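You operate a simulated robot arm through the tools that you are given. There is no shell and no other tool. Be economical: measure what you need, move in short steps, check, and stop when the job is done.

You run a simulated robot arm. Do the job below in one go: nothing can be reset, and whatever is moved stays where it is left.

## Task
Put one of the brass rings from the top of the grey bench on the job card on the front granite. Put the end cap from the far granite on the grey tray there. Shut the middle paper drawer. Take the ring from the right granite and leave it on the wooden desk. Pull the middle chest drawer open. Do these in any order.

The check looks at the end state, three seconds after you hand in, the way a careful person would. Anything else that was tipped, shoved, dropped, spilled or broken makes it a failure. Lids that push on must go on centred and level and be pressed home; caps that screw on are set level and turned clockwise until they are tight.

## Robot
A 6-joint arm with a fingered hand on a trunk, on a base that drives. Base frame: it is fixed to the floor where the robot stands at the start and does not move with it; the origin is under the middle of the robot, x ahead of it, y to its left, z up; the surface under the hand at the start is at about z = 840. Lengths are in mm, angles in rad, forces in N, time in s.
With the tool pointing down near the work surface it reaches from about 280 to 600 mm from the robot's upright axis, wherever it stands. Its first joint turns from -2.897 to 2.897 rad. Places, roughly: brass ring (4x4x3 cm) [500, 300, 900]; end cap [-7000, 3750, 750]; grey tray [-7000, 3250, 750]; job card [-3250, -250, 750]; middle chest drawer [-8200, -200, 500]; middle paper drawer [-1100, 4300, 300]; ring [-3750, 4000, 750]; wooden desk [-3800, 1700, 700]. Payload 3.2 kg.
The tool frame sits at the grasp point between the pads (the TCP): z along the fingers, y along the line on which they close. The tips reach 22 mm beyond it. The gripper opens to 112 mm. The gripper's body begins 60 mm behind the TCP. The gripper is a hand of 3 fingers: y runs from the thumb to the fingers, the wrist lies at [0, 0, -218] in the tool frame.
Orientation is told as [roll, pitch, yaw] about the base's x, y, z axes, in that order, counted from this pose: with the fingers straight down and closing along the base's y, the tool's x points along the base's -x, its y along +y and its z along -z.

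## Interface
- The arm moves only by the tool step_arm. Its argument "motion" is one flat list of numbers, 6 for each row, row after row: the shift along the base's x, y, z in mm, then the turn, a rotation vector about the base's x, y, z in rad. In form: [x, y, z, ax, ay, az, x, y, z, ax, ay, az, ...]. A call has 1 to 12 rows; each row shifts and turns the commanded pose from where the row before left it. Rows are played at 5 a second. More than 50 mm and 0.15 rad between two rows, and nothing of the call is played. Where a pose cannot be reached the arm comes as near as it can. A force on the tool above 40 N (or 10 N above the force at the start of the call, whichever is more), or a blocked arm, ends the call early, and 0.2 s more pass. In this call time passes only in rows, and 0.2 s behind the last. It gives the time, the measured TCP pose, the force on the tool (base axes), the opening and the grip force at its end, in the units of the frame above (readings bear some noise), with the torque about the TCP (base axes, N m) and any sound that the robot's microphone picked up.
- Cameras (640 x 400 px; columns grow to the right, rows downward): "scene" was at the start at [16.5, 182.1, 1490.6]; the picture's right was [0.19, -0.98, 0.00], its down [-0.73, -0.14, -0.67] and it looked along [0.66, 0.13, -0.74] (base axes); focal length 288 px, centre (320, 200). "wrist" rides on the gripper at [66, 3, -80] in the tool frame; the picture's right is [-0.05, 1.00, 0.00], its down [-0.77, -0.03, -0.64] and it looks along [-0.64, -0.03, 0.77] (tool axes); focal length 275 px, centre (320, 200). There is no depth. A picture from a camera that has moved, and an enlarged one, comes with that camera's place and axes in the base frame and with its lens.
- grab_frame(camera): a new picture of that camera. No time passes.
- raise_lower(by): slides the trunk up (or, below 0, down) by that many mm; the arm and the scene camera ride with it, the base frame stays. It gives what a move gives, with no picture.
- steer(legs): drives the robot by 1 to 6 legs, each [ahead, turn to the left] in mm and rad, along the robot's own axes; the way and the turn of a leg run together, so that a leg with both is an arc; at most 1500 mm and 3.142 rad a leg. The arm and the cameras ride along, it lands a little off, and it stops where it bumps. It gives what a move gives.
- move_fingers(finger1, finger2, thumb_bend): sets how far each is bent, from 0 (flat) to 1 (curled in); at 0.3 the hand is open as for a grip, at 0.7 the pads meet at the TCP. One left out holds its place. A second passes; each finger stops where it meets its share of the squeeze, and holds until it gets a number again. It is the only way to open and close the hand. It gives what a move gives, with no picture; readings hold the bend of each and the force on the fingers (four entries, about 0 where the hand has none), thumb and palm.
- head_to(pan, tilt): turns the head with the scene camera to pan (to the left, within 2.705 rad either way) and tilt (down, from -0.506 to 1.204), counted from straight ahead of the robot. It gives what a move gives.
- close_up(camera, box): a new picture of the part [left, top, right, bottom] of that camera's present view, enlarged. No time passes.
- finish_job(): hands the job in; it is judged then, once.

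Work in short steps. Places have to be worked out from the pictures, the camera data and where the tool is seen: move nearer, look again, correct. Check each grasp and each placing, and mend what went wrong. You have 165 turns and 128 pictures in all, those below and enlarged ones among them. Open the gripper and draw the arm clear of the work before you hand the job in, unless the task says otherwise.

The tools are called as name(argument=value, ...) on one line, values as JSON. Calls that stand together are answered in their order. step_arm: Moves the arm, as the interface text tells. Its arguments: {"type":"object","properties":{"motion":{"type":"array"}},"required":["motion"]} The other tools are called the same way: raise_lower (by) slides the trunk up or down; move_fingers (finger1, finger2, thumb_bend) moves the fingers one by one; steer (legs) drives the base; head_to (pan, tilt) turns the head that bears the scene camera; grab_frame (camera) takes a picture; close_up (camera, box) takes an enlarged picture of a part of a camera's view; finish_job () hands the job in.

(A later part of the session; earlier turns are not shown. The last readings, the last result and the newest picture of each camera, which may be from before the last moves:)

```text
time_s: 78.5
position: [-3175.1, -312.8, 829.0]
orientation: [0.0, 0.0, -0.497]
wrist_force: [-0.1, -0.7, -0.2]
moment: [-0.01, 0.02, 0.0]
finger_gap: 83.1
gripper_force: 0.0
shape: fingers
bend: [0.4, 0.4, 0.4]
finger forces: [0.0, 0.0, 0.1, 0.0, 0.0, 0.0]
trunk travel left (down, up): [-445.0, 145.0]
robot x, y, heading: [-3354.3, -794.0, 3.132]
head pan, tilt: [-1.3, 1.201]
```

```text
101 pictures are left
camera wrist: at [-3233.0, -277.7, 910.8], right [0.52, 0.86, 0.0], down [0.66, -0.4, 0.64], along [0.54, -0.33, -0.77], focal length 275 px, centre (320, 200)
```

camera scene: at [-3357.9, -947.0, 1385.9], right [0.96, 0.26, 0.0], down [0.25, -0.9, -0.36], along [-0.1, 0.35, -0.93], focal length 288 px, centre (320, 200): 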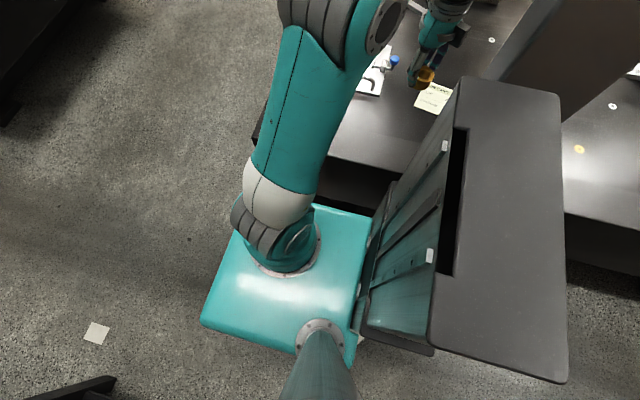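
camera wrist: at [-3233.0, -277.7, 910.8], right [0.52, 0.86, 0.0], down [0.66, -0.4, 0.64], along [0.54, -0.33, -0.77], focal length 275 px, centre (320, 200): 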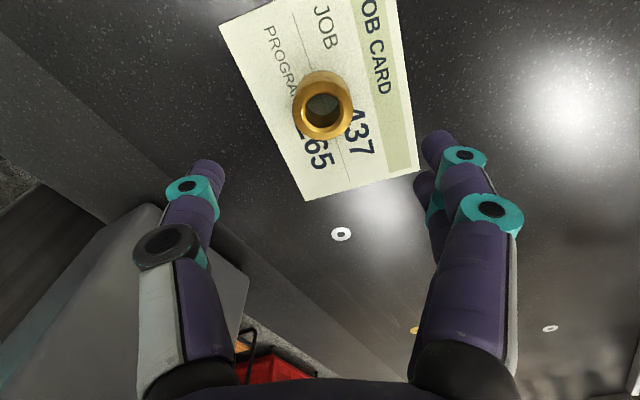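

The brass ring stands on the card, untipped. I retract and swing the arm back to the robot's front.

step_arm(motion=[-22, -34, 27, 0, 0, 0, -22, -34, 27, 0, 0, 0, -22, -34, 27, 0, 0, 0, -22, -34, 27, 0, 0, 0, -22, -34, 27, 0, 0, 0])

step_arm(motion=[-44.5, 17.4, 0, 0, 0, 0.14, -46.6, 10.1, 0, 0, 0, 0.14, -47.6, 3.5, 0, 0, 0, 0.14, -47.6, -3.2, 0, 0, 0, 0.14, -46.7, -9.7, 0, 0, 0, 0.14, -44.9, -16.2, 0, 0, 0, 0.14, -42.2, -22.3, 0, 0, 0, 0.14, -38.6, -27.9, 0, 0, 0, 0.14, -34.2, -33, 0, 0, 0, 0.14, -29.3, -37.3, 0, 0, 0, 0.14, -23.8, -41, 0, 0, 0, 0.14, -17.9, -43.8, 0, 0, 0, 0.14])

steer(legs=[[700, 0]])

head_to(pan=0, tilt=0.35)

grab_frame(camera="scene")

head_to(pan=-1.2, tilt=0.35)

grab_frame(camera="scene")

```text
time_s: 79.7
position: [-3287.0, -480.5, 962.2]
orientation: [0.002, 0.0, -0.496]
wrist_force: [-0.3, -1.1, 0.5]
moment: [0.01, -0.03, 0.01]
finger_gap: 83.3
gripper_force: 0.1
shape: fingers
bend: [0.4, 0.4, 0.4]
finger forces: [0.0, 0.1, 0.1, 0.1, 0.0, 0.1]
trunk travel left (down, up): [-445.0, 145.0]
robot x, y, heading: [-3352.6, -797.1, 3.134]
head pan, tilt: [-1.3, 1.201]
```

```text
time_s: 82.3
position: [-3754.1, -685.0, 965.7]
orientation: [0.001, 0.001, 1.185]
wrist_force: [0.1, 0.5, 0.3]
moment: [0.03, -0.02, 0.01]
finger_gap: 83.2
gripper_force: 0.2
shape: fingers
bend: [0.4, 0.4, 0.4]
finger forces: [0.0, 0.0, 0.0, 0.1, 0.1, 0.0]
trunk travel left (down, up): [-445.0, 145.0]
robot x, y, heading: [-3354.3, -790.7, 3.127]
head pan, tilt: [-1.3, 1.201]
```

```text
time_s: 86.1
position: [-4453.5, -679.0, 963.8]
orientation: [-0.002, 0.001, 1.185]
wrist_force: [0.1, 0.4, -0.1]
moment: [0.03, -0.03, -0.02]
finger_gap: 83.2
gripper_force: 0.0
shape: fingers
bend: [0.4, 0.4, 0.4]
finger forces: [0.0, 0.0, 0.0, 0.1, 0.0, 0.1]
trunk travel left (down, up): [-445.0, 145.0]
robot x, y, heading: [-4053.7, -787.2, 3.137]
head pan, tilt: [-1.3, 1.201]
```

```text
time_s: 87.6
position: [-4453.2, -678.6, 964.6]
orientation: [0.003, -0.001, 1.187]
wrist_force: [-0.8, -0.4, 0.3]
moment: [0.0, -0.03, 0.0]
finger_gap: 83.4
gripper_force: 0.1
shape: fingers
bend: [0.4, 0.4, 0.4]
finger forces: [0.1, 0.0, 0.0, 0.0, 0.2, 0.0]
trunk travel left (down, up): [-445.0, 145.0]
robot x, y, heading: [-4052.7, -786.8, 3.133]
head pan, tilt: [0.0, 0.351]
```

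```text
100 pictures are left
camera scene: at [-4087.9, -951.5, 1453.2], right [0.01, 1.0, 0.0], down [0.34, 0.0, -0.94], along [-0.94, 0.01, -0.34], focal length 288 px, centre (320, 200)
```

scene: 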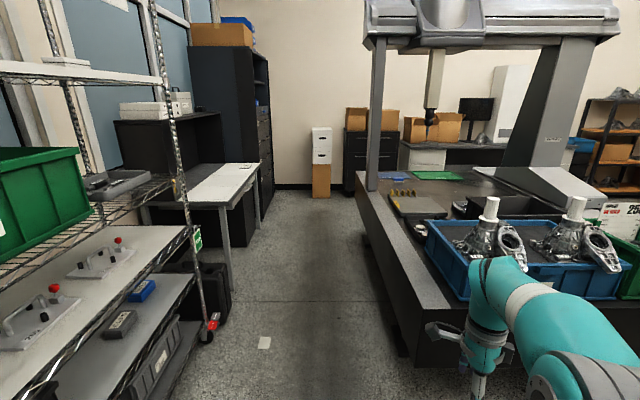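

```text
time_s: 89.0
position: [-4453.9, -679.0, 965.7]
orientation: [0.003, 0.0, 1.187]
wrist_force: [-0.4, -0.2, 0.5]
moment: [-0.01, 0.0, 0.02]
finger_gap: 83.2
gripper_force: 0.1
shape: fingers
bend: [0.4, 0.4, 0.4]
finger forces: [0.0, 0.1, 0.0, 0.0, 0.0, 0.0]
trunk travel left (down, up): [-445.0, 145.0]
robot x, y, heading: [-4052.0, -785.5, 3.133]
head pan, tilt: [-1.201, 0.351]
```

```text
99 pictures are left
camera scene: at [-4028.0, -865.2, 1453.2], right [0.93, 0.36, 0.0], down [0.12, -0.32, -0.94], along [-0.33, 0.88, -0.34], focal length 288 px, centre (320, 200)
```

scene: 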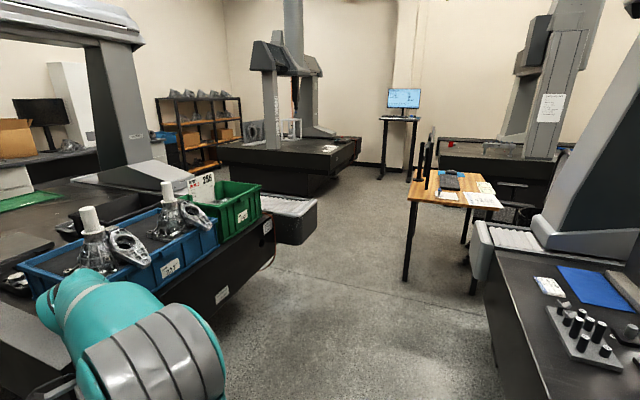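

The map is clear: corridor at x≈-4280 between the granites leads to the desk (left side x≈-4090) and on to the right granite. The drawer chest is at the far end of this aisle. I drive to about (-4280, 2000).

steer(legs=[[230, 0], [0, -1.566], [1400, 0], [1300, 0]])

head_to(pan=-0.3, tilt=0.35)

grab_frame(camera="scene")

head_to(pan=-1.7, tilt=0.6)

grab_frame(camera="scene")

```text
time_s: 102.8
position: [-4047.9, 1146.7, 964.6]
orientation: [-0.01, -0.002, -0.46]
wrist_force: [-5.5, -15.6, 0.8]
moment: [0.33, -0.06, -0.12]
finger_gap: 80.4
gripper_force: 9.2
shape: fingers
bend: [0.42, 0.41, 0.4]
finger forces: [3.4, 15.9, 0.0, 0.0, 0.1, 0.0]
trunk travel left (down, up): [-445.0, 145.0]
robot x, y, heading: [-4179.4, 760.3, 1.493]
head pan, tilt: [-1.201, 0.351]
stopped in leg 4: the force on the tool passed its limit at 45 N (the readings are from after the stop); the commanded pose is now the measured one
```

```text
time_s: 104.0
position: [-4047.8, 1147.4, 964.2]
orientation: [-0.006, -0.002, -0.459]
wrist_force: [-5.9, -18.4, -4.3]
moment: [0.27, 0.02, -0.2]
finger_gap: 79.2
gripper_force: 10.7
shape: fingers
bend: [0.42, 0.41, 0.4]
finger forces: [4.2, 17.5, 0.1, 0.0, 0.1, 0.4]
trunk travel left (down, up): [-445.0, 145.0]
robot x, y, heading: [-4179.1, 762.3, 1.498]
head pan, tilt: [-0.3, 0.351]
```

```text
98 pictures are left
camera scene: at [-4317.8, 796.2, 1453.2], right [0.93, -0.37, 0.0], down [-0.12, -0.32, -0.94], along [0.34, 0.87, -0.34], focal length 288 px, centre (320, 200)
```

scene: 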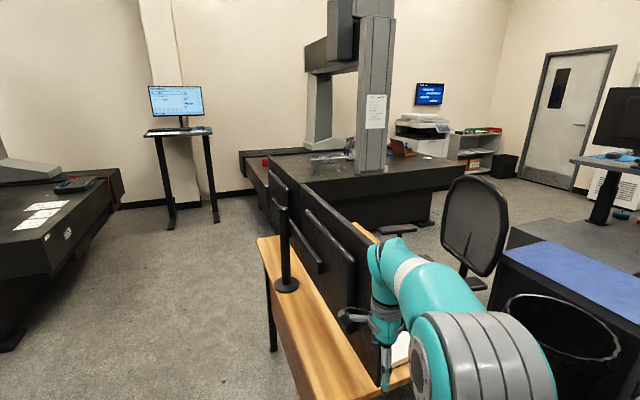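

```text
time_s: 105.6
position: [-4046.7, 1146.2, 963.8]
orientation: [-0.004, -0.002, -0.459]
wrist_force: [-5.7, -19.1, -4.8]
moment: [0.26, 0.06, -0.21]
finger_gap: 79.5
gripper_force: 10.8
shape: fingers
bend: [0.42, 0.41, 0.4]
finger forces: [4.2, 17.4, 0.0, 0.0, 0.1, 0.4]
trunk travel left (down, up): [-445.0, 145.0]
robot x, y, heading: [-4179.3, 759.9, 1.5]
head pan, tilt: [-1.7, 0.6]
```

```text
97 pictures are left
camera scene: at [-4265.2, 691.9, 1430.2], right [-0.2, -0.98, 0.0], down [-0.55, 0.12, -0.83], along [0.81, -0.16, -0.56], focal length 288 px, centre (320, 200)
```

scene: 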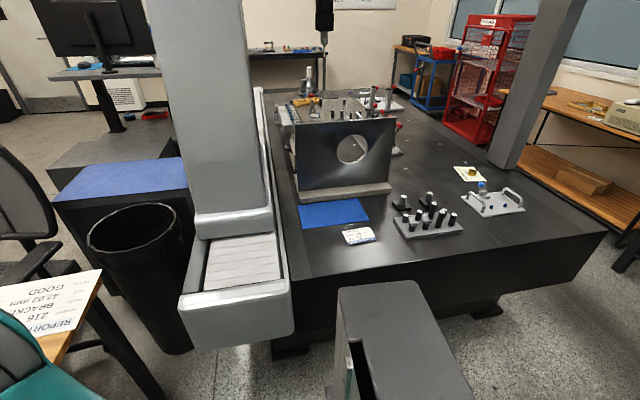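

The hand touched the desk's monitor (desk is closer than I estimated). I back straight off at once and inspect.

steer(legs=[[-250, 0]])

head_to(pan=-0.3, tilt=0.6)

grab_frame(camera="scene")

```text
time_s: 107.4
position: [-4064.2, 897.0, 963.7]
orientation: [-0.006, -0.001, -0.461]
wrist_force: [-0.3, 0.6, 1.0]
moment: [0.0, 0.0, -0.02]
finger_gap: 83.1
gripper_force: 0.0
shape: fingers
bend: [0.4, 0.4, 0.4]
finger forces: [0.1, 0.0, 0.0, 0.0, 0.0, 0.0]
trunk travel left (down, up): [-445.0, 145.0]
robot x, y, heading: [-4202.4, 507.0, 1.493]
head pan, tilt: [-1.7, 0.6]
```

```text
time_s: 108.9
position: [-4063.3, 898.5, 963.9]
orientation: [-0.007, 0.0, -0.463]
wrist_force: [-0.4, 0.0, 0.0]
moment: [-0.02, 0.0, -0.04]
finger_gap: 83.3
gripper_force: 0.0
shape: fingers
bend: [0.4, 0.4, 0.4]
finger forces: [0.0, 0.0, 0.1, 0.0, 0.1, 0.1]
trunk travel left (down, up): [-445.0, 145.0]
robot x, y, heading: [-4198.9, 509.2, 1.494]
head pan, tilt: [-0.3, 0.6]
```

```text
96 pictures are left
camera scene: at [-4337.3, 545.0, 1430.4], right [0.93, -0.37, 0.0], down [-0.21, -0.52, -0.83], along [0.31, 0.77, -0.56], focal length 288 px, centre (320, 200)
```

scene: 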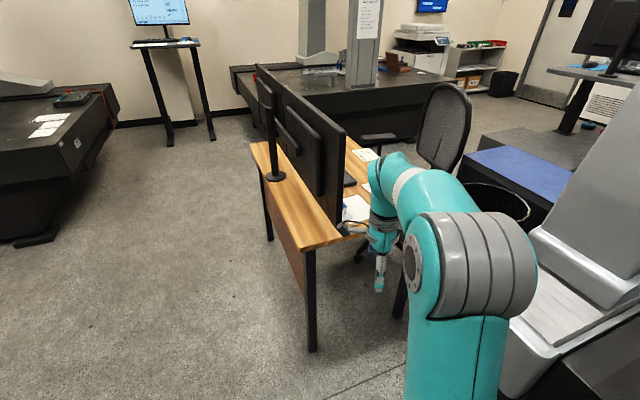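

I enlarge the monitor area to check it is upright and the desk is undisturbed.

close_up(camera="scene", box=[220, 40, 460, 360])

```text
1.25 times, centred on (340, 200) of scene
camera zoom: at [-4337.3, 545.0, 1430.4], right [0.93, -0.37, 0.0], down [-0.21, -0.52, -0.83], along [0.31, 0.77, -0.56], focal length 360 px, centre (295, 200)
```

zoom: 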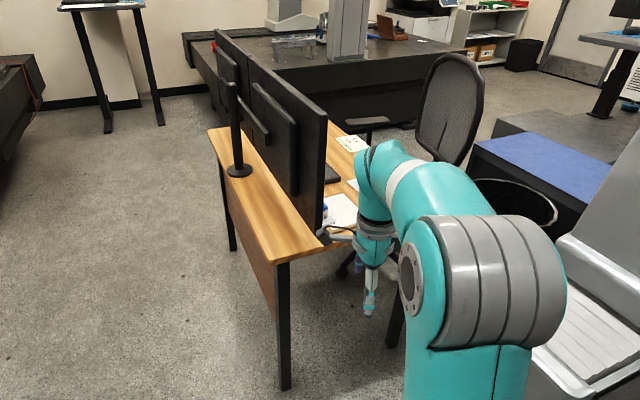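

Monitors stand upright on the desk. I steer wide into the middle of the corridor (x≈-4550) and drive on toward the right granite.

steer(legs=[[0, 0.45], [970, 0], [0, -0.37], [1000, 0]])

head_to(pan=-0.6, tilt=0.5)

grab_frame(camera="scene")

```text
time_s: 121.4
position: [-4489.6, 2849.2, 962.4]
orientation: [-0.009, -0.002, -0.356]
wrist_force: [1.5, 0.7, 0.8]
moment: [-0.01, 0.02, 0.02]
finger_gap: 83.2
gripper_force: 0.1
shape: fingers
bend: [0.4, 0.4, 0.4]
finger forces: [0.0, 0.0, 0.0, 0.0, 0.0, 0.1]
trunk travel left (down, up): [-445.0, 145.0]
robot x, y, heading: [-4577.6, 2444.7, 1.597]
head pan, tilt: [-0.3, 0.6]
```

```text
time_s: 122.2
position: [-4489.1, 2847.5, 963.8]
orientation: [-0.007, -0.002, -0.355]
wrist_force: [0.3, 0.3, 0.6]
moment: [-0.02, 0.01, -0.02]
finger_gap: 83.1
gripper_force: 0.1
shape: fingers
bend: [0.4, 0.4, 0.4]
finger forces: [0.1, 0.0, 0.0, 0.1, 0.0, 0.0]
trunk travel left (down, up): [-445.0, 145.0]
robot x, y, heading: [-4584.0, 2448.2, 1.6]
head pan, tilt: [-0.6, 0.499]
```

```text
94 pictures are left
camera scene: at [-4697.8, 2459.4, 1439.5], right [0.84, -0.54, 0.0], down [-0.26, -0.4, -0.88], along [0.47, 0.74, -0.48], focal length 288 px, centre (320, 200)
```

scene: 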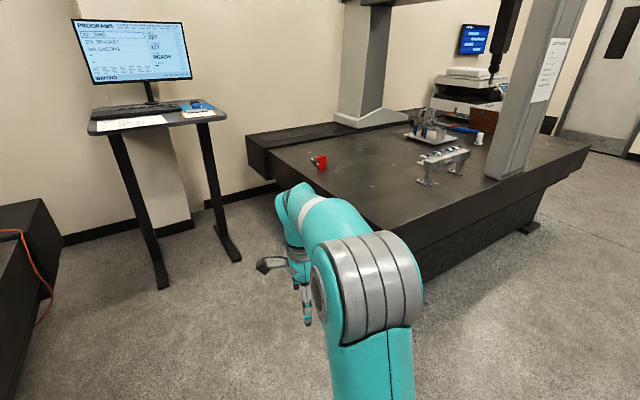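

I look closely at the granite's left end for the ring.

close_up(camera="scene", box=[240, 100, 500, 240])

```text
2.46 times, centred on (370, 170) of scene
camera zoom: at [-4697.8, 2459.4, 1439.5], right [0.84, -0.54, 0.0], down [-0.26, -0.4, -0.88], along [0.47, 0.74, -0.48], focal length 708 px, centre (197, 274)
```

zoom: 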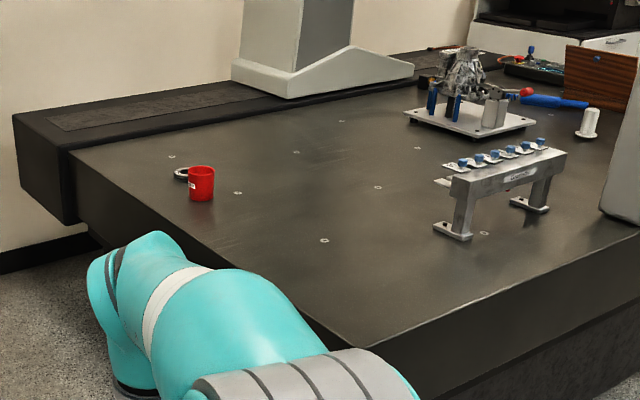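

The ring is a flat steel ring beside the red cup at roughly (-3705, 4100); the granite's left edge is at x≈-3911. I'll stand at about (-4230, 3830) facing +x, keeping clear of the monitor stand.

steer(legs=[[900, 0], [0, -0.697], [614, 0], [0, -0.903]])

head_to(pan=-0.1, tilt=0.7)

grab_frame(camera="scene")

grab_frame(camera="wrist")

```text
time_s: 134.2
position: [-3816.7, 3717.7, 963.3]
orientation: [-0.007, -0.002, -1.966]
wrist_force: [-0.9, -0.2, 0.2]
moment: [0.01, 0.0, 0.02]
finger_gap: 83.0
gripper_force: 0.0
shape: fingers
bend: [0.4, 0.4, 0.4]
finger forces: [0.0, 0.0, 0.0, 0.0, 0.1, 0.0]
trunk travel left (down, up): [-445.0, 145.0]
robot x, y, heading: [-4217.8, 3827.8, -0.01]
head pan, tilt: [-0.6, 0.499]
```

```text
time_s: 135.1
position: [-3816.8, 3718.6, 963.4]
orientation: [-0.007, -0.003, -1.965]
wrist_force: [-0.7, 0.7, 1.0]
moment: [0.03, 0.0, 0.04]
finger_gap: 83.3
gripper_force: 0.1
shape: fingers
bend: [0.4, 0.4, 0.4]
finger forces: [0.0, 0.0, 0.1, 0.0, 0.1, 0.0]
trunk travel left (down, up): [-445.0, 145.0]
robot x, y, heading: [-4217.9, 3830.5, -0.011]
head pan, tilt: [-0.099, 0.7]
```

```text
92 pictures are left
camera scene: at [-4189.4, 3985.0, 1421.8], right [-0.11, -0.99, 0.0], down [-0.64, 0.07, -0.77], along [0.76, -0.08, -0.64], focal length 288 px, centre (320, 200)
```

scene: 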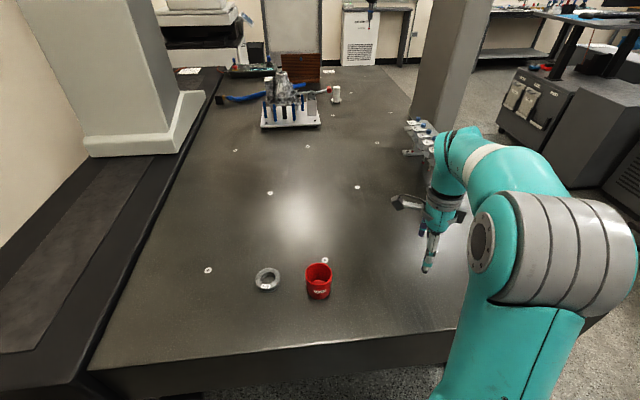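

```text
91 pictures are left
camera wrist: at [-3788.2, 3777.6, 1044.7], right [0.9, -0.43, -0.01], down [-0.32, -0.7, 0.64], along [-0.28, -0.57, -0.77], focal length 275 px, centre (320, 200)
```

wrist: 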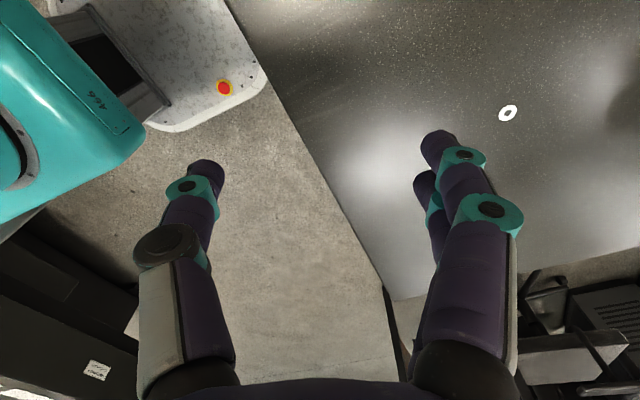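

Ring at about (-3689, 4084); the red cup is 150 mm away from it. I move above the ring at safe height with the tool closing along x.

step_arm(motion=[14.2, 40.7, -6.7, 0, 0, 0.044, 14.2, 40.7, -6.7, 0, 0, 0.044, 14.2, 40.7, -6.7, 0, 0, 0.044, 14.2, 40.7, -6.7, 0, 0, 0.044, 14.2, 40.7, -6.7, 0, 0, 0.044, 14.2, 40.7, -6.7, 0, 0, 0.044, 14.2, 40.7, -6.7, 0, 0, 0.044, 14.2, 40.7, -6.7, 0, 0, 0.044, 14.2, 40.7, -6.7, 0, 0, 0.044])

grab_frame(camera="wrist")

```text
time_s: 137.1
position: [-3688.9, 4084.6, 901.0]
orientation: [-0.008, -0.003, -1.567]
wrist_force: [0.3, 0.1, 1.2]
moment: [0.04, -0.03, -0.03]
finger_gap: 83.1
gripper_force: 0.1
shape: fingers
bend: [0.4, 0.4, 0.4]
finger forces: [0.0, 0.1, 0.1, 0.0, 0.0, 0.0]
trunk travel left (down, up): [-445.0, 145.0]
robot x, y, heading: [-4214.7, 3826.7, -0.01]
head pan, tilt: [-0.099, 0.7]
```

```text
90 pictures are left
camera wrist: at [-3686.0, 4151.9, 983.1], right [1.0, -0.04, -0.01], down [-0.03, -0.77, 0.64], along [-0.04, -0.64, -0.77], focal length 275 px, centre (320, 200)
```

wrist: 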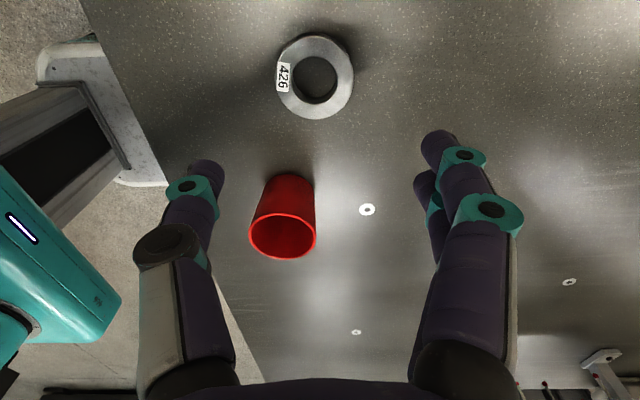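

Ring (≈67 mm wide, label "426") centred at about (-3696, 4081). I widen the fingers and descend part way.

move_fingers(finger1=0.31, finger2=0.31, thumb_bend=0.31)

step_arm(motion=[-7, -3, -40, 0.004, 0.002, 0, 0, 0, -40, 0.004, 0, 0, 0, 0, -35, 0, 0, 0])

grab_frame(camera="wrist")

```text
time_s: 138.1
position: [-3688.9, 4085.9, 902.8]
orientation: [-0.007, -0.004, -1.569]
wrist_force: [0.1, -0.9, -0.5]
moment: [-0.02, -0.02, 0.0]
finger_gap: 108.5
gripper_force: 0.0
shape: fingers
bend: [0.31, 0.31, 0.31]
finger forces: [0.1, 0.0, 0.0, 0.0, 0.0, 0.0]
trunk travel left (down, up): [-445.0, 145.0]
robot x, y, heading: [-4213.0, 3828.5, -0.008]
head pan, tilt: [-0.099, 0.7]
```

```text
time_s: 138.9
position: [-3699.7, 4084.1, 788.0]
orientation: [-0.01, 0.005, -1.569]
wrist_force: [-0.1, -0.9, 0.2]
moment: [0.0, 0.02, -0.02]
finger_gap: 108.6
gripper_force: 0.0
shape: fingers
bend: [0.31, 0.31, 0.31]
finger forces: [0.1, 0.0, 0.0, 0.0, 0.0, 0.1]
trunk travel left (down, up): [-445.0, 145.0]
robot x, y, heading: [-4215.1, 3821.5, -0.011]
head pan, tilt: [-0.099, 0.7]
```

```text
89 pictures are left
camera wrist: at [-3694.6, 4149.0, 869.3], right [1.0, -0.04, -0.01], down [-0.03, -0.77, 0.63], along [-0.04, -0.63, -0.78], focal length 275 px, centre (320, 200)
```

wrist: 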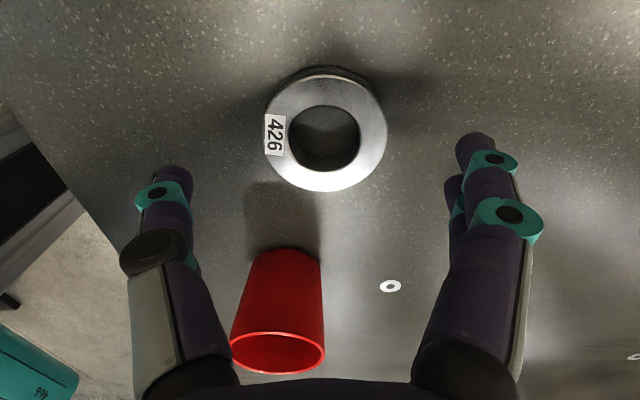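

Well centred. I descend to z≈737 and close.

step_arm(motion=[3, 0, -25, 0, 0, 0, 0, 0, -15, 0, 0, 0, 0, 0, -10, 0, 0, 0])

grab_frame(camera="wrist")

```text
time_s: 139.7
position: [-3695.2, 4083.1, 736.8]
orientation: [-0.008, 0.008, -1.569]
wrist_force: [0.8, 0.2, 0.7]
moment: [-0.01, 0.01, -0.06]
finger_gap: 108.5
gripper_force: 0.0
shape: fingers
bend: [0.31, 0.31, 0.31]
finger forces: [0.1, 0.0, 0.0, 0.0, 0.0, 0.0]
trunk travel left (down, up): [-445.0, 145.0]
robot x, y, heading: [-4213.1, 3828.6, -0.012]
head pan, tilt: [-0.099, 0.7]
```

```text
88 pictures are left
camera wrist: at [-3691.8, 4148.5, 819.2], right [1.0, -0.04, -0.01], down [-0.03, -0.78, 0.63], along [-0.04, -0.63, -0.78], focal length 275 px, centre (320, 200)
```

wrist: 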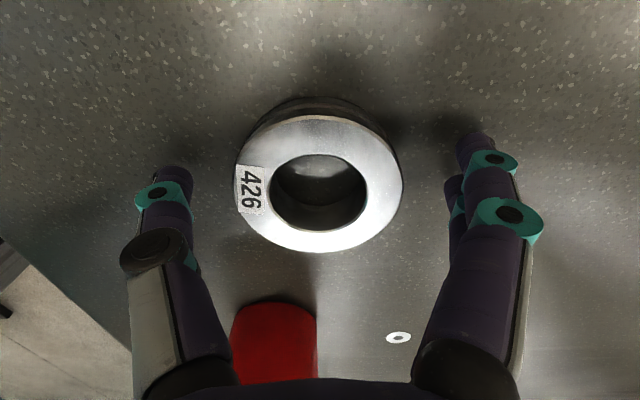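

The ring lies between thumb and fingers; I close.

move_fingers(finger1=0.7, finger2=0.7, thumb_bend=0.7)

step_arm(motion=[0, 0, 20, 0, 0, 0, 0, 0, 40, 0, 0, 0])

grab_frame(camera="wrist")

```text
time_s: 140.7
position: [-3695.1, 4082.5, 738.0]
orientation: [-0.01, 0.005, -1.569]
wrist_force: [-0.1, 0.6, 2.3]
moment: [0.0, -0.25, 0.02]
finger_gap: 60.0
gripper_force: 17.2
shape: fingers
bend: [0.5, 0.47, 0.54]
finger forces: [9.5, 8.9, 0.0, 0.1, 15.4, 0.0]
trunk travel left (down, up): [-445.0, 145.0]
robot x, y, heading: [-4215.3, 3829.8, -0.006]
head pan, tilt: [-0.099, 0.7]
```

```text
time_s: 141.3
position: [-3694.0, 4081.1, 799.1]
orientation: [-0.011, 0.007, -1.569]
wrist_force: [0.0, -0.6, -4.2]
moment: [0.03, -0.02, -0.01]
finger_gap: 60.1
gripper_force: 15.2
shape: fingers
bend: [0.5, 0.47, 0.54]
finger forces: [7.5, 8.0, 0.0, 0.1, 14.8, 0.0]
trunk travel left (down, up): [-445.0, 145.0]
robot x, y, heading: [-4216.1, 3825.7, -0.009]
head pan, tilt: [-0.099, 0.7]
```

```text
87 pictures are left
camera wrist: at [-3690.3, 4146.2, 880.0], right [1.0, -0.04, -0.01], down [-0.03, -0.77, 0.63], along [-0.04, -0.63, -0.78], focal length 275 px, centre (320, 200)
```

wrist: 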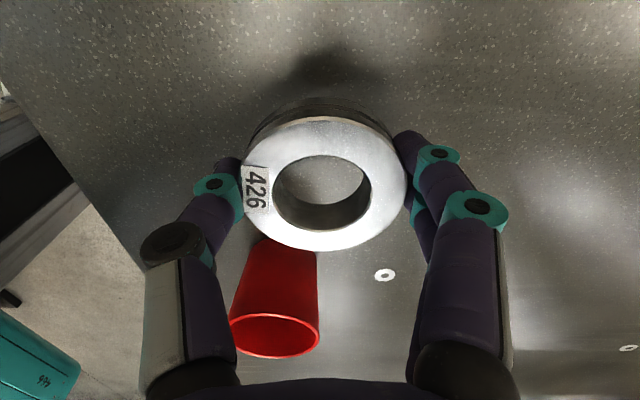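

Ring held level. I lift, retract in front of the robot, then turn and drive back down the corridor to the desk.

step_arm(motion=[0, 0, 45, 0, 0, 0, 0, 0, 45, 0, 0, 0, -19, -42, 12, 0, 0, 0, -19, -42, 12, 0, 0, 0, -19, -42, 12, 0, 0, 0, -19, -42, 12, 0, 0, 0, -19, -42, 12, 0, 0, 0, -19, -42, 12, 0, 0, 0])

steer(legs=[[0, -1.69], [1100, 0]])

head_to(pan=0.3, tilt=0.5)

grab_frame(camera="scene")

```text
time_s: 143.1
position: [-3807.9, 3830.7, 960.9]
orientation: [-0.01, 0.007, -1.57]
wrist_force: [-0.2, 0.3, -4.9]
moment: [0.02, 0.01, 0.01]
finger_gap: 59.9
gripper_force: 14.9
shape: fingers
bend: [0.5, 0.47, 0.54]
finger forces: [7.3, 7.6, 0.0, 0.1, 14.2, 0.0]
trunk travel left (down, up): [-445.0, 145.0]
robot x, y, heading: [-4214.4, 3828.5, -0.013]
head pan, tilt: [-0.099, 0.7]
```

```text
time_s: 152.8
position: [-4398.0, 2328.4, 961.0]
orientation: [-0.011, 0.005, 3.027]
wrist_force: [-0.1, -0.3, -4.5]
moment: [0.05, -0.03, -0.03]
finger_gap: 59.6
gripper_force: 14.2
shape: fingers
bend: [0.5, 0.47, 0.54]
finger forces: [7.2, 7.4, 0.0, 0.0, 13.8, 0.0]
trunk travel left (down, up): [-445.0, 145.0]
robot x, y, heading: [-4355.9, 2734.5, -1.7]
head pan, tilt: [-0.099, 0.7]
```

```text
time_s: 153.7
position: [-4398.6, 2329.2, 962.3]
orientation: [-0.011, 0.003, 3.028]
wrist_force: [0.2, -0.2, -3.8]
moment: [0.0, -0.03, 0.01]
finger_gap: 59.7
gripper_force: 14.4
shape: fingers
bend: [0.5, 0.47, 0.54]
finger forces: [7.2, 7.5, 0.0, 0.0, 13.9, 0.0]
trunk travel left (down, up): [-445.0, 145.0]
robot x, y, heading: [-4352.8, 2734.9, -1.7]
head pan, tilt: [0.3, 0.499]
```

```text
86 pictures are left
camera scene: at [-4167.2, 2683.8, 1439.5], right [-0.98, -0.17, 0.0], down [-0.08, 0.47, -0.88], along [0.15, -0.86, -0.48], focal length 288 px, centre (320, 200)
```

scene: 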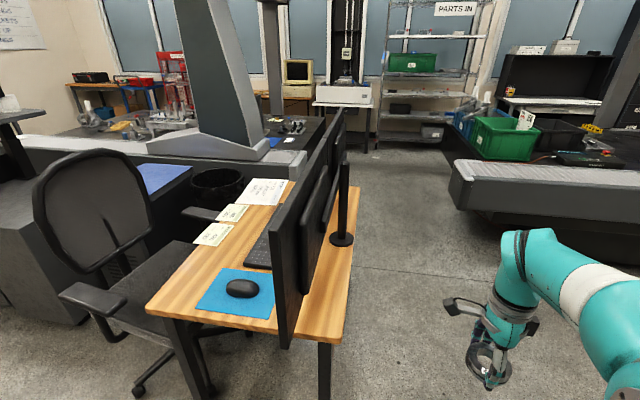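

From here the desk shows a free patch of wood at the near-left corner, beside the blue mouse mat, around (-3598, 2045). I'll approach from this (+y) side: drive to about (-3715, 2600) facing −y.

steer(legs=[[0, 1.5], [650, 0], [0, -1.37]])

head_to(pan=-0.1, tilt=0.75)

grab_frame(camera="scene")

grab_frame(camera="wrist")

```text
time_s: 164.4
position: [-3691.3, 2234.0, 961.1]
orientation: [-0.009, 0.006, -3.082]
wrist_force: [0.4, -0.4, -4.0]
moment: [0.04, 0.01, 0.0]
finger_gap: 59.4
gripper_force: 13.3
shape: fingers
bend: [0.5, 0.47, 0.54]
finger forces: [6.9, 7.2, 0.0, 0.1, 13.3, 0.1]
trunk travel left (down, up): [-445.0, 145.0]
robot x, y, heading: [-3721.2, 2642.6, -1.526]
head pan, tilt: [0.3, 0.499]
```

```text
time_s: 165.3
position: [-3691.1, 2233.4, 960.6]
orientation: [-0.01, 0.004, -3.083]
wrist_force: [-0.8, 1.3, -2.9]
moment: [-0.02, -0.05, -0.03]
finger_gap: 59.2
gripper_force: 14.4
shape: fingers
bend: [0.5, 0.47, 0.54]
finger forces: [7.0, 7.2, 0.0, 0.0, 13.3, 0.0]
trunk travel left (down, up): [-445.0, 145.0]
robot x, y, heading: [-3717.3, 2638.5, -1.526]
head pan, tilt: [-0.099, 0.75]
```

```text
85 pictures are left
camera scene: at [-3560.2, 2625.1, 1417.6], right [-1.0, 0.05, 0.0], down [0.03, 0.68, -0.73], along [-0.04, -0.73, -0.68], focal length 288 px, centre (320, 200)
```

scene: 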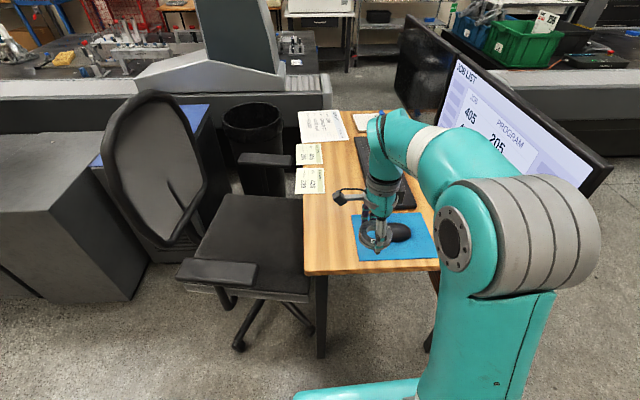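

```text
84 pictures are left
camera wrist: at [-3626.2, 2233.1, 1043.3], right [0.01, -1.0, -0.01], down [-0.78, -0.02, 0.63], along [-0.63, 0.0, -0.78], focal length 275 px, centre (320, 200)
```

wrist: 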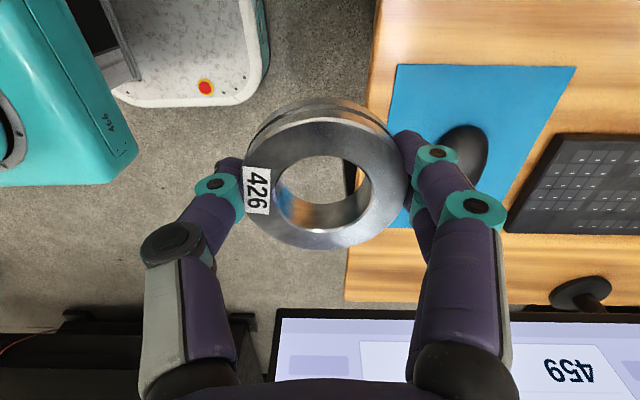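

Free patch of wood spans x≈-3541…-3709; I aim at (-3622, 2050) and come down in stages.

step_arm(motion=[14, -37, -20, 0, 0, 0, 14, -37, -20, 0, 0, 0, 14, -37, -20, 0, 0, 0, 14, -37, -20, 0, 0, 0, 13, -35, -20, 0, 0, 0])

grab_frame(camera="wrist")

grab_frame(camera="scene")

```text
time_s: 166.5
position: [-3620.8, 2051.5, 858.3]
orientation: [-0.014, 0.006, -3.083]
wrist_force: [-0.7, 0.5, -3.2]
moment: [-0.05, -0.02, 0.01]
finger_gap: 58.8
gripper_force: 14.1
shape: fingers
bend: [0.5, 0.47, 0.54]
finger forces: [6.9, 7.2, 0.1, 0.0, 13.3, 0.0]
trunk travel left (down, up): [-445.0, 145.0]
robot x, y, heading: [-3720.9, 2639.1, -1.525]
head pan, tilt: [-0.099, 0.75]
```

```text
83 pictures are left
camera wrist: at [-3554.3, 2050.3, 940.8], right [0.01, -1.0, -0.01], down [-0.77, -0.02, 0.63], along [-0.63, 0.0, -0.77], focal length 275 px, centre (320, 200)
```

wrist: 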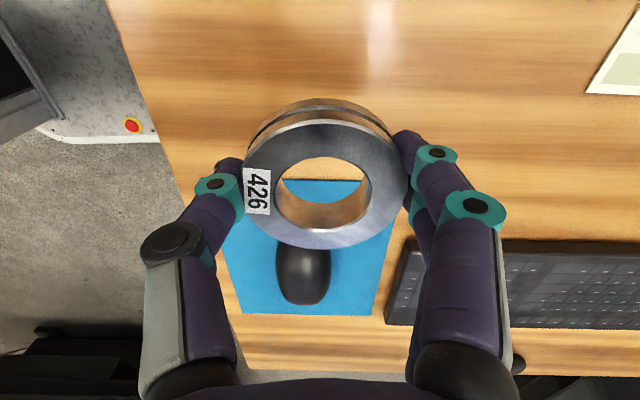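

```text
82 pictures are left
camera scene: at [-3559.9, 2624.4, 1417.5], right [-1.0, 0.05, 0.0], down [0.03, 0.68, -0.73], along [-0.04, -0.73, -0.68], focal length 288 px, centre (320, 200)
```

scene: 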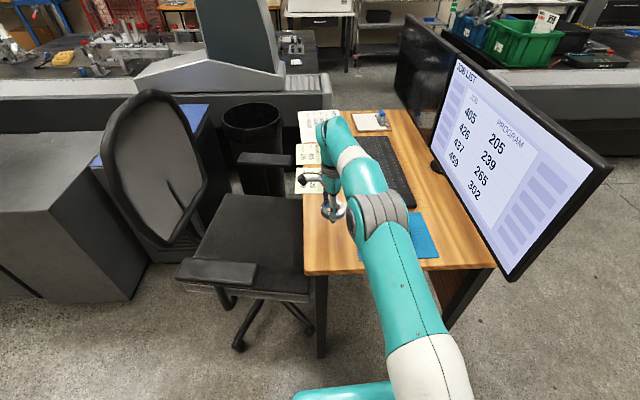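

The landing spot (320,79 in the wrist view) is bare wood. I descend, watching force.

step_arm(motion=[0, 0, -40, 0, 0, 0, 0, 0, -35, 0, 0, 0, 0, 0, -25, 0, 0, 0])

grab_frame(camera="wrist")

```text
time_s: 167.3
position: [-3622.4, 2051.1, 767.1]
orientation: [0.003, 0.009, -3.082]
wrist_force: [1.1, 1.1, 38.6]
moment: [-1.14, -0.03, -0.01]
finger_gap: 58.6
gripper_force: 29.4
shape: fingers
bend: [0.53, 0.5, 0.55]
finger forces: [23.4, 21.2, 0.0, 0.0, 14.1, 0.0]
trunk travel left (down, up): [-445.0, 145.0]
robot x, y, heading: [-3715.7, 2638.3, -1.521]
head pan, tilt: [-0.099, 0.75]
```

```text
81 pictures are left
camera wrist: at [-3556.7, 2051.7, 848.6], right [0.01, -1.0, 0.0], down [-0.78, -0.01, 0.63], along [-0.63, -0.01, -0.78], focal length 275 px, centre (320, 200)
```

wrist: 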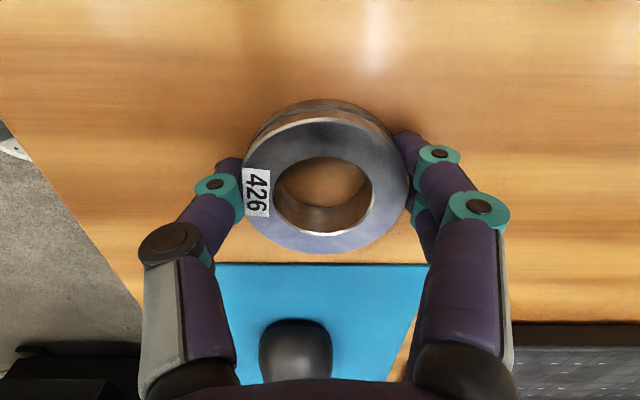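

Contact — the desk top is at ≈740, higher than estimated. I ease up to remove the pressure.

step_arm(motion=[0, 0, 3, 0, 0, 0, 0, 0, 2, 0, 0, 0])

```text
time_s: 167.9
position: [-3622.8, 2052.8, 766.9]
orientation: [-0.007, 0.008, -3.082]
wrist_force: [2.9, -3.0, 22.7]
moment: [-1.0, -0.11, 0.07]
finger_gap: 59.0
gripper_force: 23.0
shape: fingers
bend: [0.52, 0.49, 0.56]
finger forces: [19.1, 15.1, 0.1, 0.1, 11.6, 0.0]
trunk travel left (down, up): [-445.0, 145.0]
robot x, y, heading: [-3718.9, 2641.3, -1.526]
head pan, tilt: [-0.099, 0.75]
```

step_arm(motion=[0, 0, 3, 0, 0, 0])

```text
time_s: 168.3
position: [-3622.6, 2053.2, 767.4]
orientation: [-0.015, 0.007, -3.084]
wrist_force: [3.5, -2.0, 4.0]
moment: [-0.35, -0.09, 0.11]
finger_gap: 58.9
gripper_force: 15.6
shape: fingers
bend: [0.51, 0.48, 0.55]
finger forces: [10.0, 8.1, 0.0, 0.1, 12.9, 0.0]
trunk travel left (down, up): [-445.0, 145.0]
robot x, y, heading: [-3717.0, 2640.2, -1.522]
head pan, tilt: [-0.099, 0.75]
```

Pressure is now about 4 N with the ring resting on the wood. I open gradually and lift clear.

move_fingers(finger1=0.43, finger2=0.41, thumb_bend=0.46)

move_fingers(finger1=0.31, finger2=0.31, thumb_bend=0.31)

step_arm(motion=[0, 0, 20, 0, 0, 0, 0, 0, 35, 0, 0, 0, 0, 0, 45, 0, 0, 0])

grab_frame(camera="wrist")

```text
time_s: 169.3
position: [-3623.2, 2052.7, 769.8]
orientation: [-0.01, 0.005, -3.083]
wrist_force: [0.5, 0.1, 0.8]
moment: [0.04, -0.02, 0.01]
finger_gap: 70.2
gripper_force: 0.0
shape: fingers
bend: [0.43, 0.41, 0.46]
finger forces: [0.1, 0.1, 0.0, 0.0, 0.0, 0.0]
trunk travel left (down, up): [-445.0, 145.0]
robot x, y, heading: [-3720.8, 2640.5, -1.526]
head pan, tilt: [-0.099, 0.75]
```

```text
time_s: 170.3
position: [-3622.8, 2051.2, 768.6]
orientation: [-0.01, 0.005, -3.083]
wrist_force: [-0.2, -0.1, 0.3]
moment: [0.01, 0.03, -0.01]
finger_gap: 108.4
gripper_force: 0.1
shape: fingers
bend: [0.31, 0.31, 0.31]
finger forces: [0.0, 0.1, 0.0, 0.0, 0.0, 0.1]
trunk travel left (down, up): [-445.0, 145.0]
robot x, y, heading: [-3720.1, 2643.0, -1.521]
head pan, tilt: [-0.099, 0.75]
```

```text
time_s: 171.1
position: [-3622.2, 2049.3, 870.6]
orientation: [-0.01, 0.006, -3.083]
wrist_force: [-0.2, 0.2, 0.2]
moment: [0.01, -0.01, -0.03]
finger_gap: 108.6
gripper_force: 0.0
shape: fingers
bend: [0.31, 0.31, 0.31]
finger forces: [0.0, 0.1, 0.1, 0.1, 0.1, 0.1]
trunk travel left (down, up): [-445.0, 145.0]
robot x, y, heading: [-3722.9, 2639.2, -1.522]
head pan, tilt: [-0.099, 0.75]
```

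```text
80 pictures are left
camera wrist: at [-3556.3, 2050.2, 952.4], right [0.01, -1.0, -0.01], down [-0.77, -0.02, 0.63], along [-0.63, 0.0, -0.78], focal length 275 px, centre (320, 200)
```

wrist: 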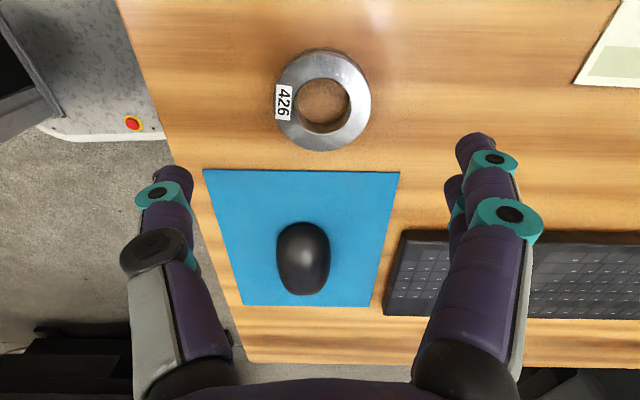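

Ring "426" lies flat on the wooden desk. Next the far granite: I retract the hand, back off slightly, and drive west.

step_arm(motion=[-13, 37, 20, 0, 0, 0, -13, 37, 20, 0, 0, 0, -13, 37, 20, 0, 0, 0, -13, 37, 20, 0, 0, 0, -13, 37, 20, 0, 0, 0, -13, 37, 0, 0, 0, 0])

steer(legs=[[-90, 0], [0, -1.457], [890, 0], [0, 1.41], [850, 0], [0, -1.571]])

head_to(pan=-0.3, tilt=0.35)

grab_frame(camera="scene")

```text
time_s: 172.5
position: [-3698.6, 2274.4, 972.4]
orientation: [-0.01, 0.007, -3.084]
wrist_force: [0.1, 0.7, -0.1]
moment: [0.0, 0.0, -0.03]
finger_gap: 108.5
gripper_force: 0.0
shape: fingers
bend: [0.31, 0.31, 0.31]
finger forces: [0.1, 0.0, 0.1, 0.0, 0.0, 0.0]
trunk travel left (down, up): [-445.0, 145.0]
robot x, y, heading: [-3715.9, 2636.8, -1.521]
head pan, tilt: [-0.099, 0.75]
```

```text
time_s: 192.9
position: [-4968.3, 1743.0, 972.2]
orientation: [-0.01, 0.004, 1.578]
wrist_force: [-0.2, 0.2, -0.1]
moment: [-0.02, 0.03, -0.03]
finger_gap: 108.6
gripper_force: 0.0
shape: fingers
bend: [0.31, 0.31, 0.31]
finger forces: [0.0, 0.1, 0.1, 0.0, 0.0, 0.0]
trunk travel left (down, up): [-445.0, 145.0]
robot x, y, heading: [-4599.6, 1743.4, 3.139]
head pan, tilt: [-0.099, 0.75]
```

```text
time_s: 193.7
position: [-4968.7, 1743.8, 972.4]
orientation: [-0.009, 0.005, 1.578]
wrist_force: [-0.3, -0.2, 0.3]
moment: [0.01, 0.03, 0.0]
finger_gap: 108.7
gripper_force: 0.1
shape: fingers
bend: [0.31, 0.31, 0.31]
finger forces: [0.0, 0.0, 0.0, 0.1, 0.0, 0.1]
trunk travel left (down, up): [-445.0, 145.0]
robot x, y, heading: [-4602.7, 1742.2, 3.135]
head pan, tilt: [-0.3, 0.351]
```

```text
79 pictures are left
camera scene: at [-4632.2, 1605.9, 1453.1], right [0.3, 0.95, 0.0], down [0.33, -0.1, -0.94], along [-0.9, 0.28, -0.34], focal length 288 px, centre (320, 200)
```

scene: 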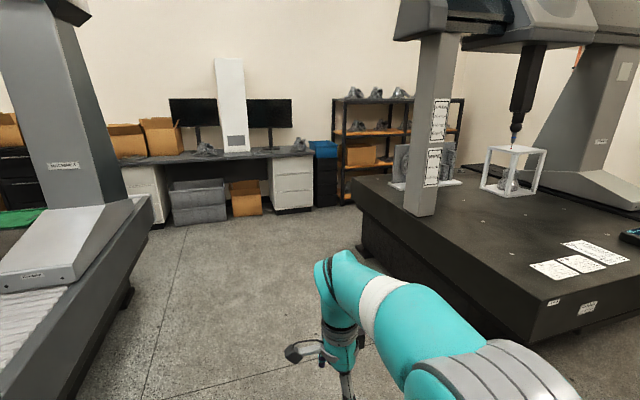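

The far granite's west end is at x≈-7000+, with open floor beyond. I drive west along this aisle to x≈-7550 and turn north.

steer(legs=[[1500, 0], [1400, 0], [0, -1.565]])

head_to(pan=-0.4, tilt=0.45)

grab_frame(camera="scene")

```text
time_s: 211.4
position: [-7472.9, 2120.7, 973.0]
orientation: [-0.012, 0.006, 0.012]
wrist_force: [1.1, 1.1, 0.2]
moment: [0.01, -0.02, 0.01]
finger_gap: 108.7
gripper_force: 0.0
shape: fingers
bend: [0.31, 0.31, 0.31]
finger forces: [0.0, 0.0, 0.0, 0.0, 0.0, 0.1]
trunk travel left (down, up): [-445.0, 145.0]
robot x, y, heading: [-7469.6, 1752.5, 1.572]
head pan, tilt: [-0.3, 0.351]
```

```text
time_s: 212.1
position: [-7473.6, 2122.2, 972.3]
orientation: [-0.011, 0.005, 0.009]
wrist_force: [-0.6, -0.3, -0.7]
moment: [0.0, 0.0, 0.02]
finger_gap: 108.6
gripper_force: 0.1
shape: fingers
bend: [0.31, 0.31, 0.31]
finger forces: [0.0, 0.0, 0.0, 0.0, 0.0, 0.1]
trunk travel left (down, up): [-445.0, 145.0]
robot x, y, heading: [-7470.5, 1757.6, 1.573]
head pan, tilt: [-0.4, 0.45]
```

```text
78 pictures are left
camera scene: at [-7603.1, 1781.2, 1444.0], right [0.92, -0.39, 0.0], down [-0.17, -0.4, -0.9], along [0.35, 0.83, -0.43], focal length 288 px, centre (320, 200)
```

scene: 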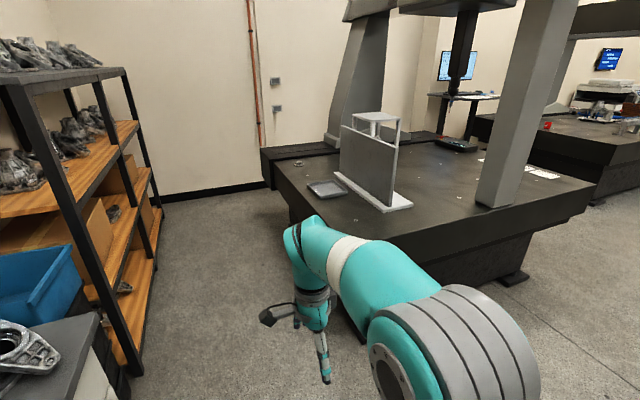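

The grey tray is at about (-6900, 3330) and the cap near (-6877, 3960); edge x≈-7130. I'll stand at about (-7420, 3640) facing east.

steer(legs=[[1000, 0], [880, 0], [0, -1.571]])

head_to(pan=0.1, tilt=0.75)

grab_frame(camera="scene")

```text
time_s: 225.2
position: [-7090.4, 3629.5, 972.3]
orientation: [-0.01, 0.005, -1.538]
wrist_force: [-0.8, 1.3, -0.2]
moment: [0.0, 0.0, -0.01]
finger_gap: 108.6
gripper_force: 0.0
shape: fingers
bend: [0.31, 0.31, 0.31]
finger forces: [0.0, 0.1, 0.0, 0.0, 0.0, 0.0]
trunk travel left (down, up): [-445.0, 145.0]
robot x, y, heading: [-7454.4, 3618.5, 0.028]
head pan, tilt: [-0.4, 0.45]
```

```text
time_s: 226.2
position: [-7090.5, 3630.3, 971.8]
orientation: [-0.011, 0.004, -1.536]
wrist_force: [-0.5, 0.0, 0.2]
moment: [0.01, 0.0, -0.02]
finger_gap: 108.5
gripper_force: 0.1
shape: fingers
bend: [0.31, 0.31, 0.31]
finger forces: [0.0, 0.1, 0.1, 0.0, 0.0, 0.1]
trunk travel left (down, up): [-445.0, 145.0]
robot x, y, heading: [-7455.4, 3618.6, 0.024]
head pan, tilt: [0.099, 0.75]
```

```text
77 pictures are left
camera scene: at [-7438.0, 3795.1, 1417.6], right [0.12, -0.99, 0.0], down [-0.68, -0.08, -0.73], along [0.73, 0.09, -0.68], focal length 288 px, centre (320, 200)
```

scene: 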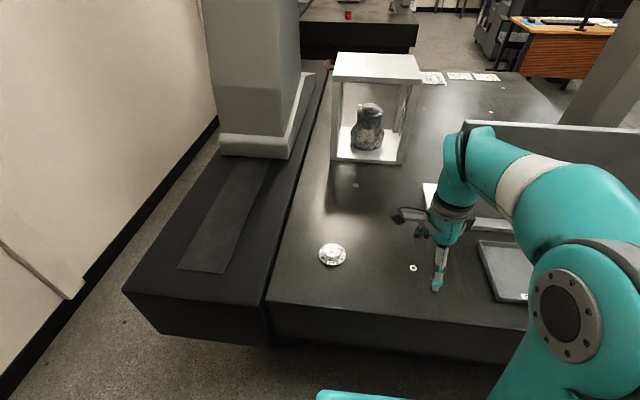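

Cap at about (-6926, 3824), tray near (-6920, 3325). I move 60 mm closer and enlarge both.

steer(legs=[[60, 0]])

close_up(camera="scene", box=[270, 200, 430, 300])

grab_frame(camera="wrist")

```text
time_s: 227.1
position: [-7028.4, 3631.6, 971.0]
orientation: [-0.01, 0.005, -1.539]
wrist_force: [0.2, 0.4, 0.0]
moment: [0.01, -0.01, 0.01]
finger_gap: 108.5
gripper_force: 0.0
shape: fingers
bend: [0.31, 0.31, 0.31]
finger forces: [0.0, 0.0, 0.0, 0.0, 0.0, 0.1]
trunk travel left (down, up): [-445.0, 145.0]
robot x, y, heading: [-7393.6, 3620.9, 0.027]
head pan, tilt: [0.099, 0.75]
```

```text
4.00 times, centred on (350, 250) of scene
camera zoom: at [-7376.0, 3796.6, 1417.5], right [0.12, -0.99, 0.0], down [-0.68, -0.08, -0.73], along [0.73, 0.09, -0.68], focal length 1151 px, centre (200, 0)
```

zoom: 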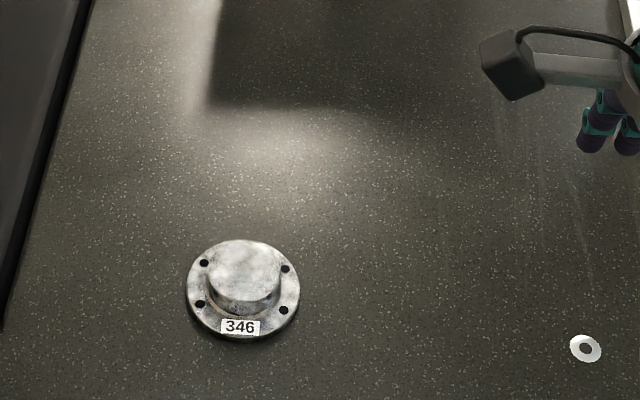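

```text
75 pictures are left
camera wrist: at [-7026.7, 3696.1, 1054.1], right [1.0, -0.01, -0.01], down [0.0, -0.78, 0.63], along [-0.02, -0.63, -0.78], focal length 275 px, centre (320, 200)
```

wrist: 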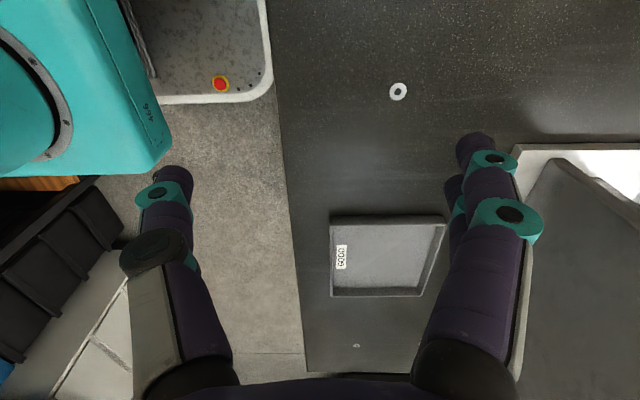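

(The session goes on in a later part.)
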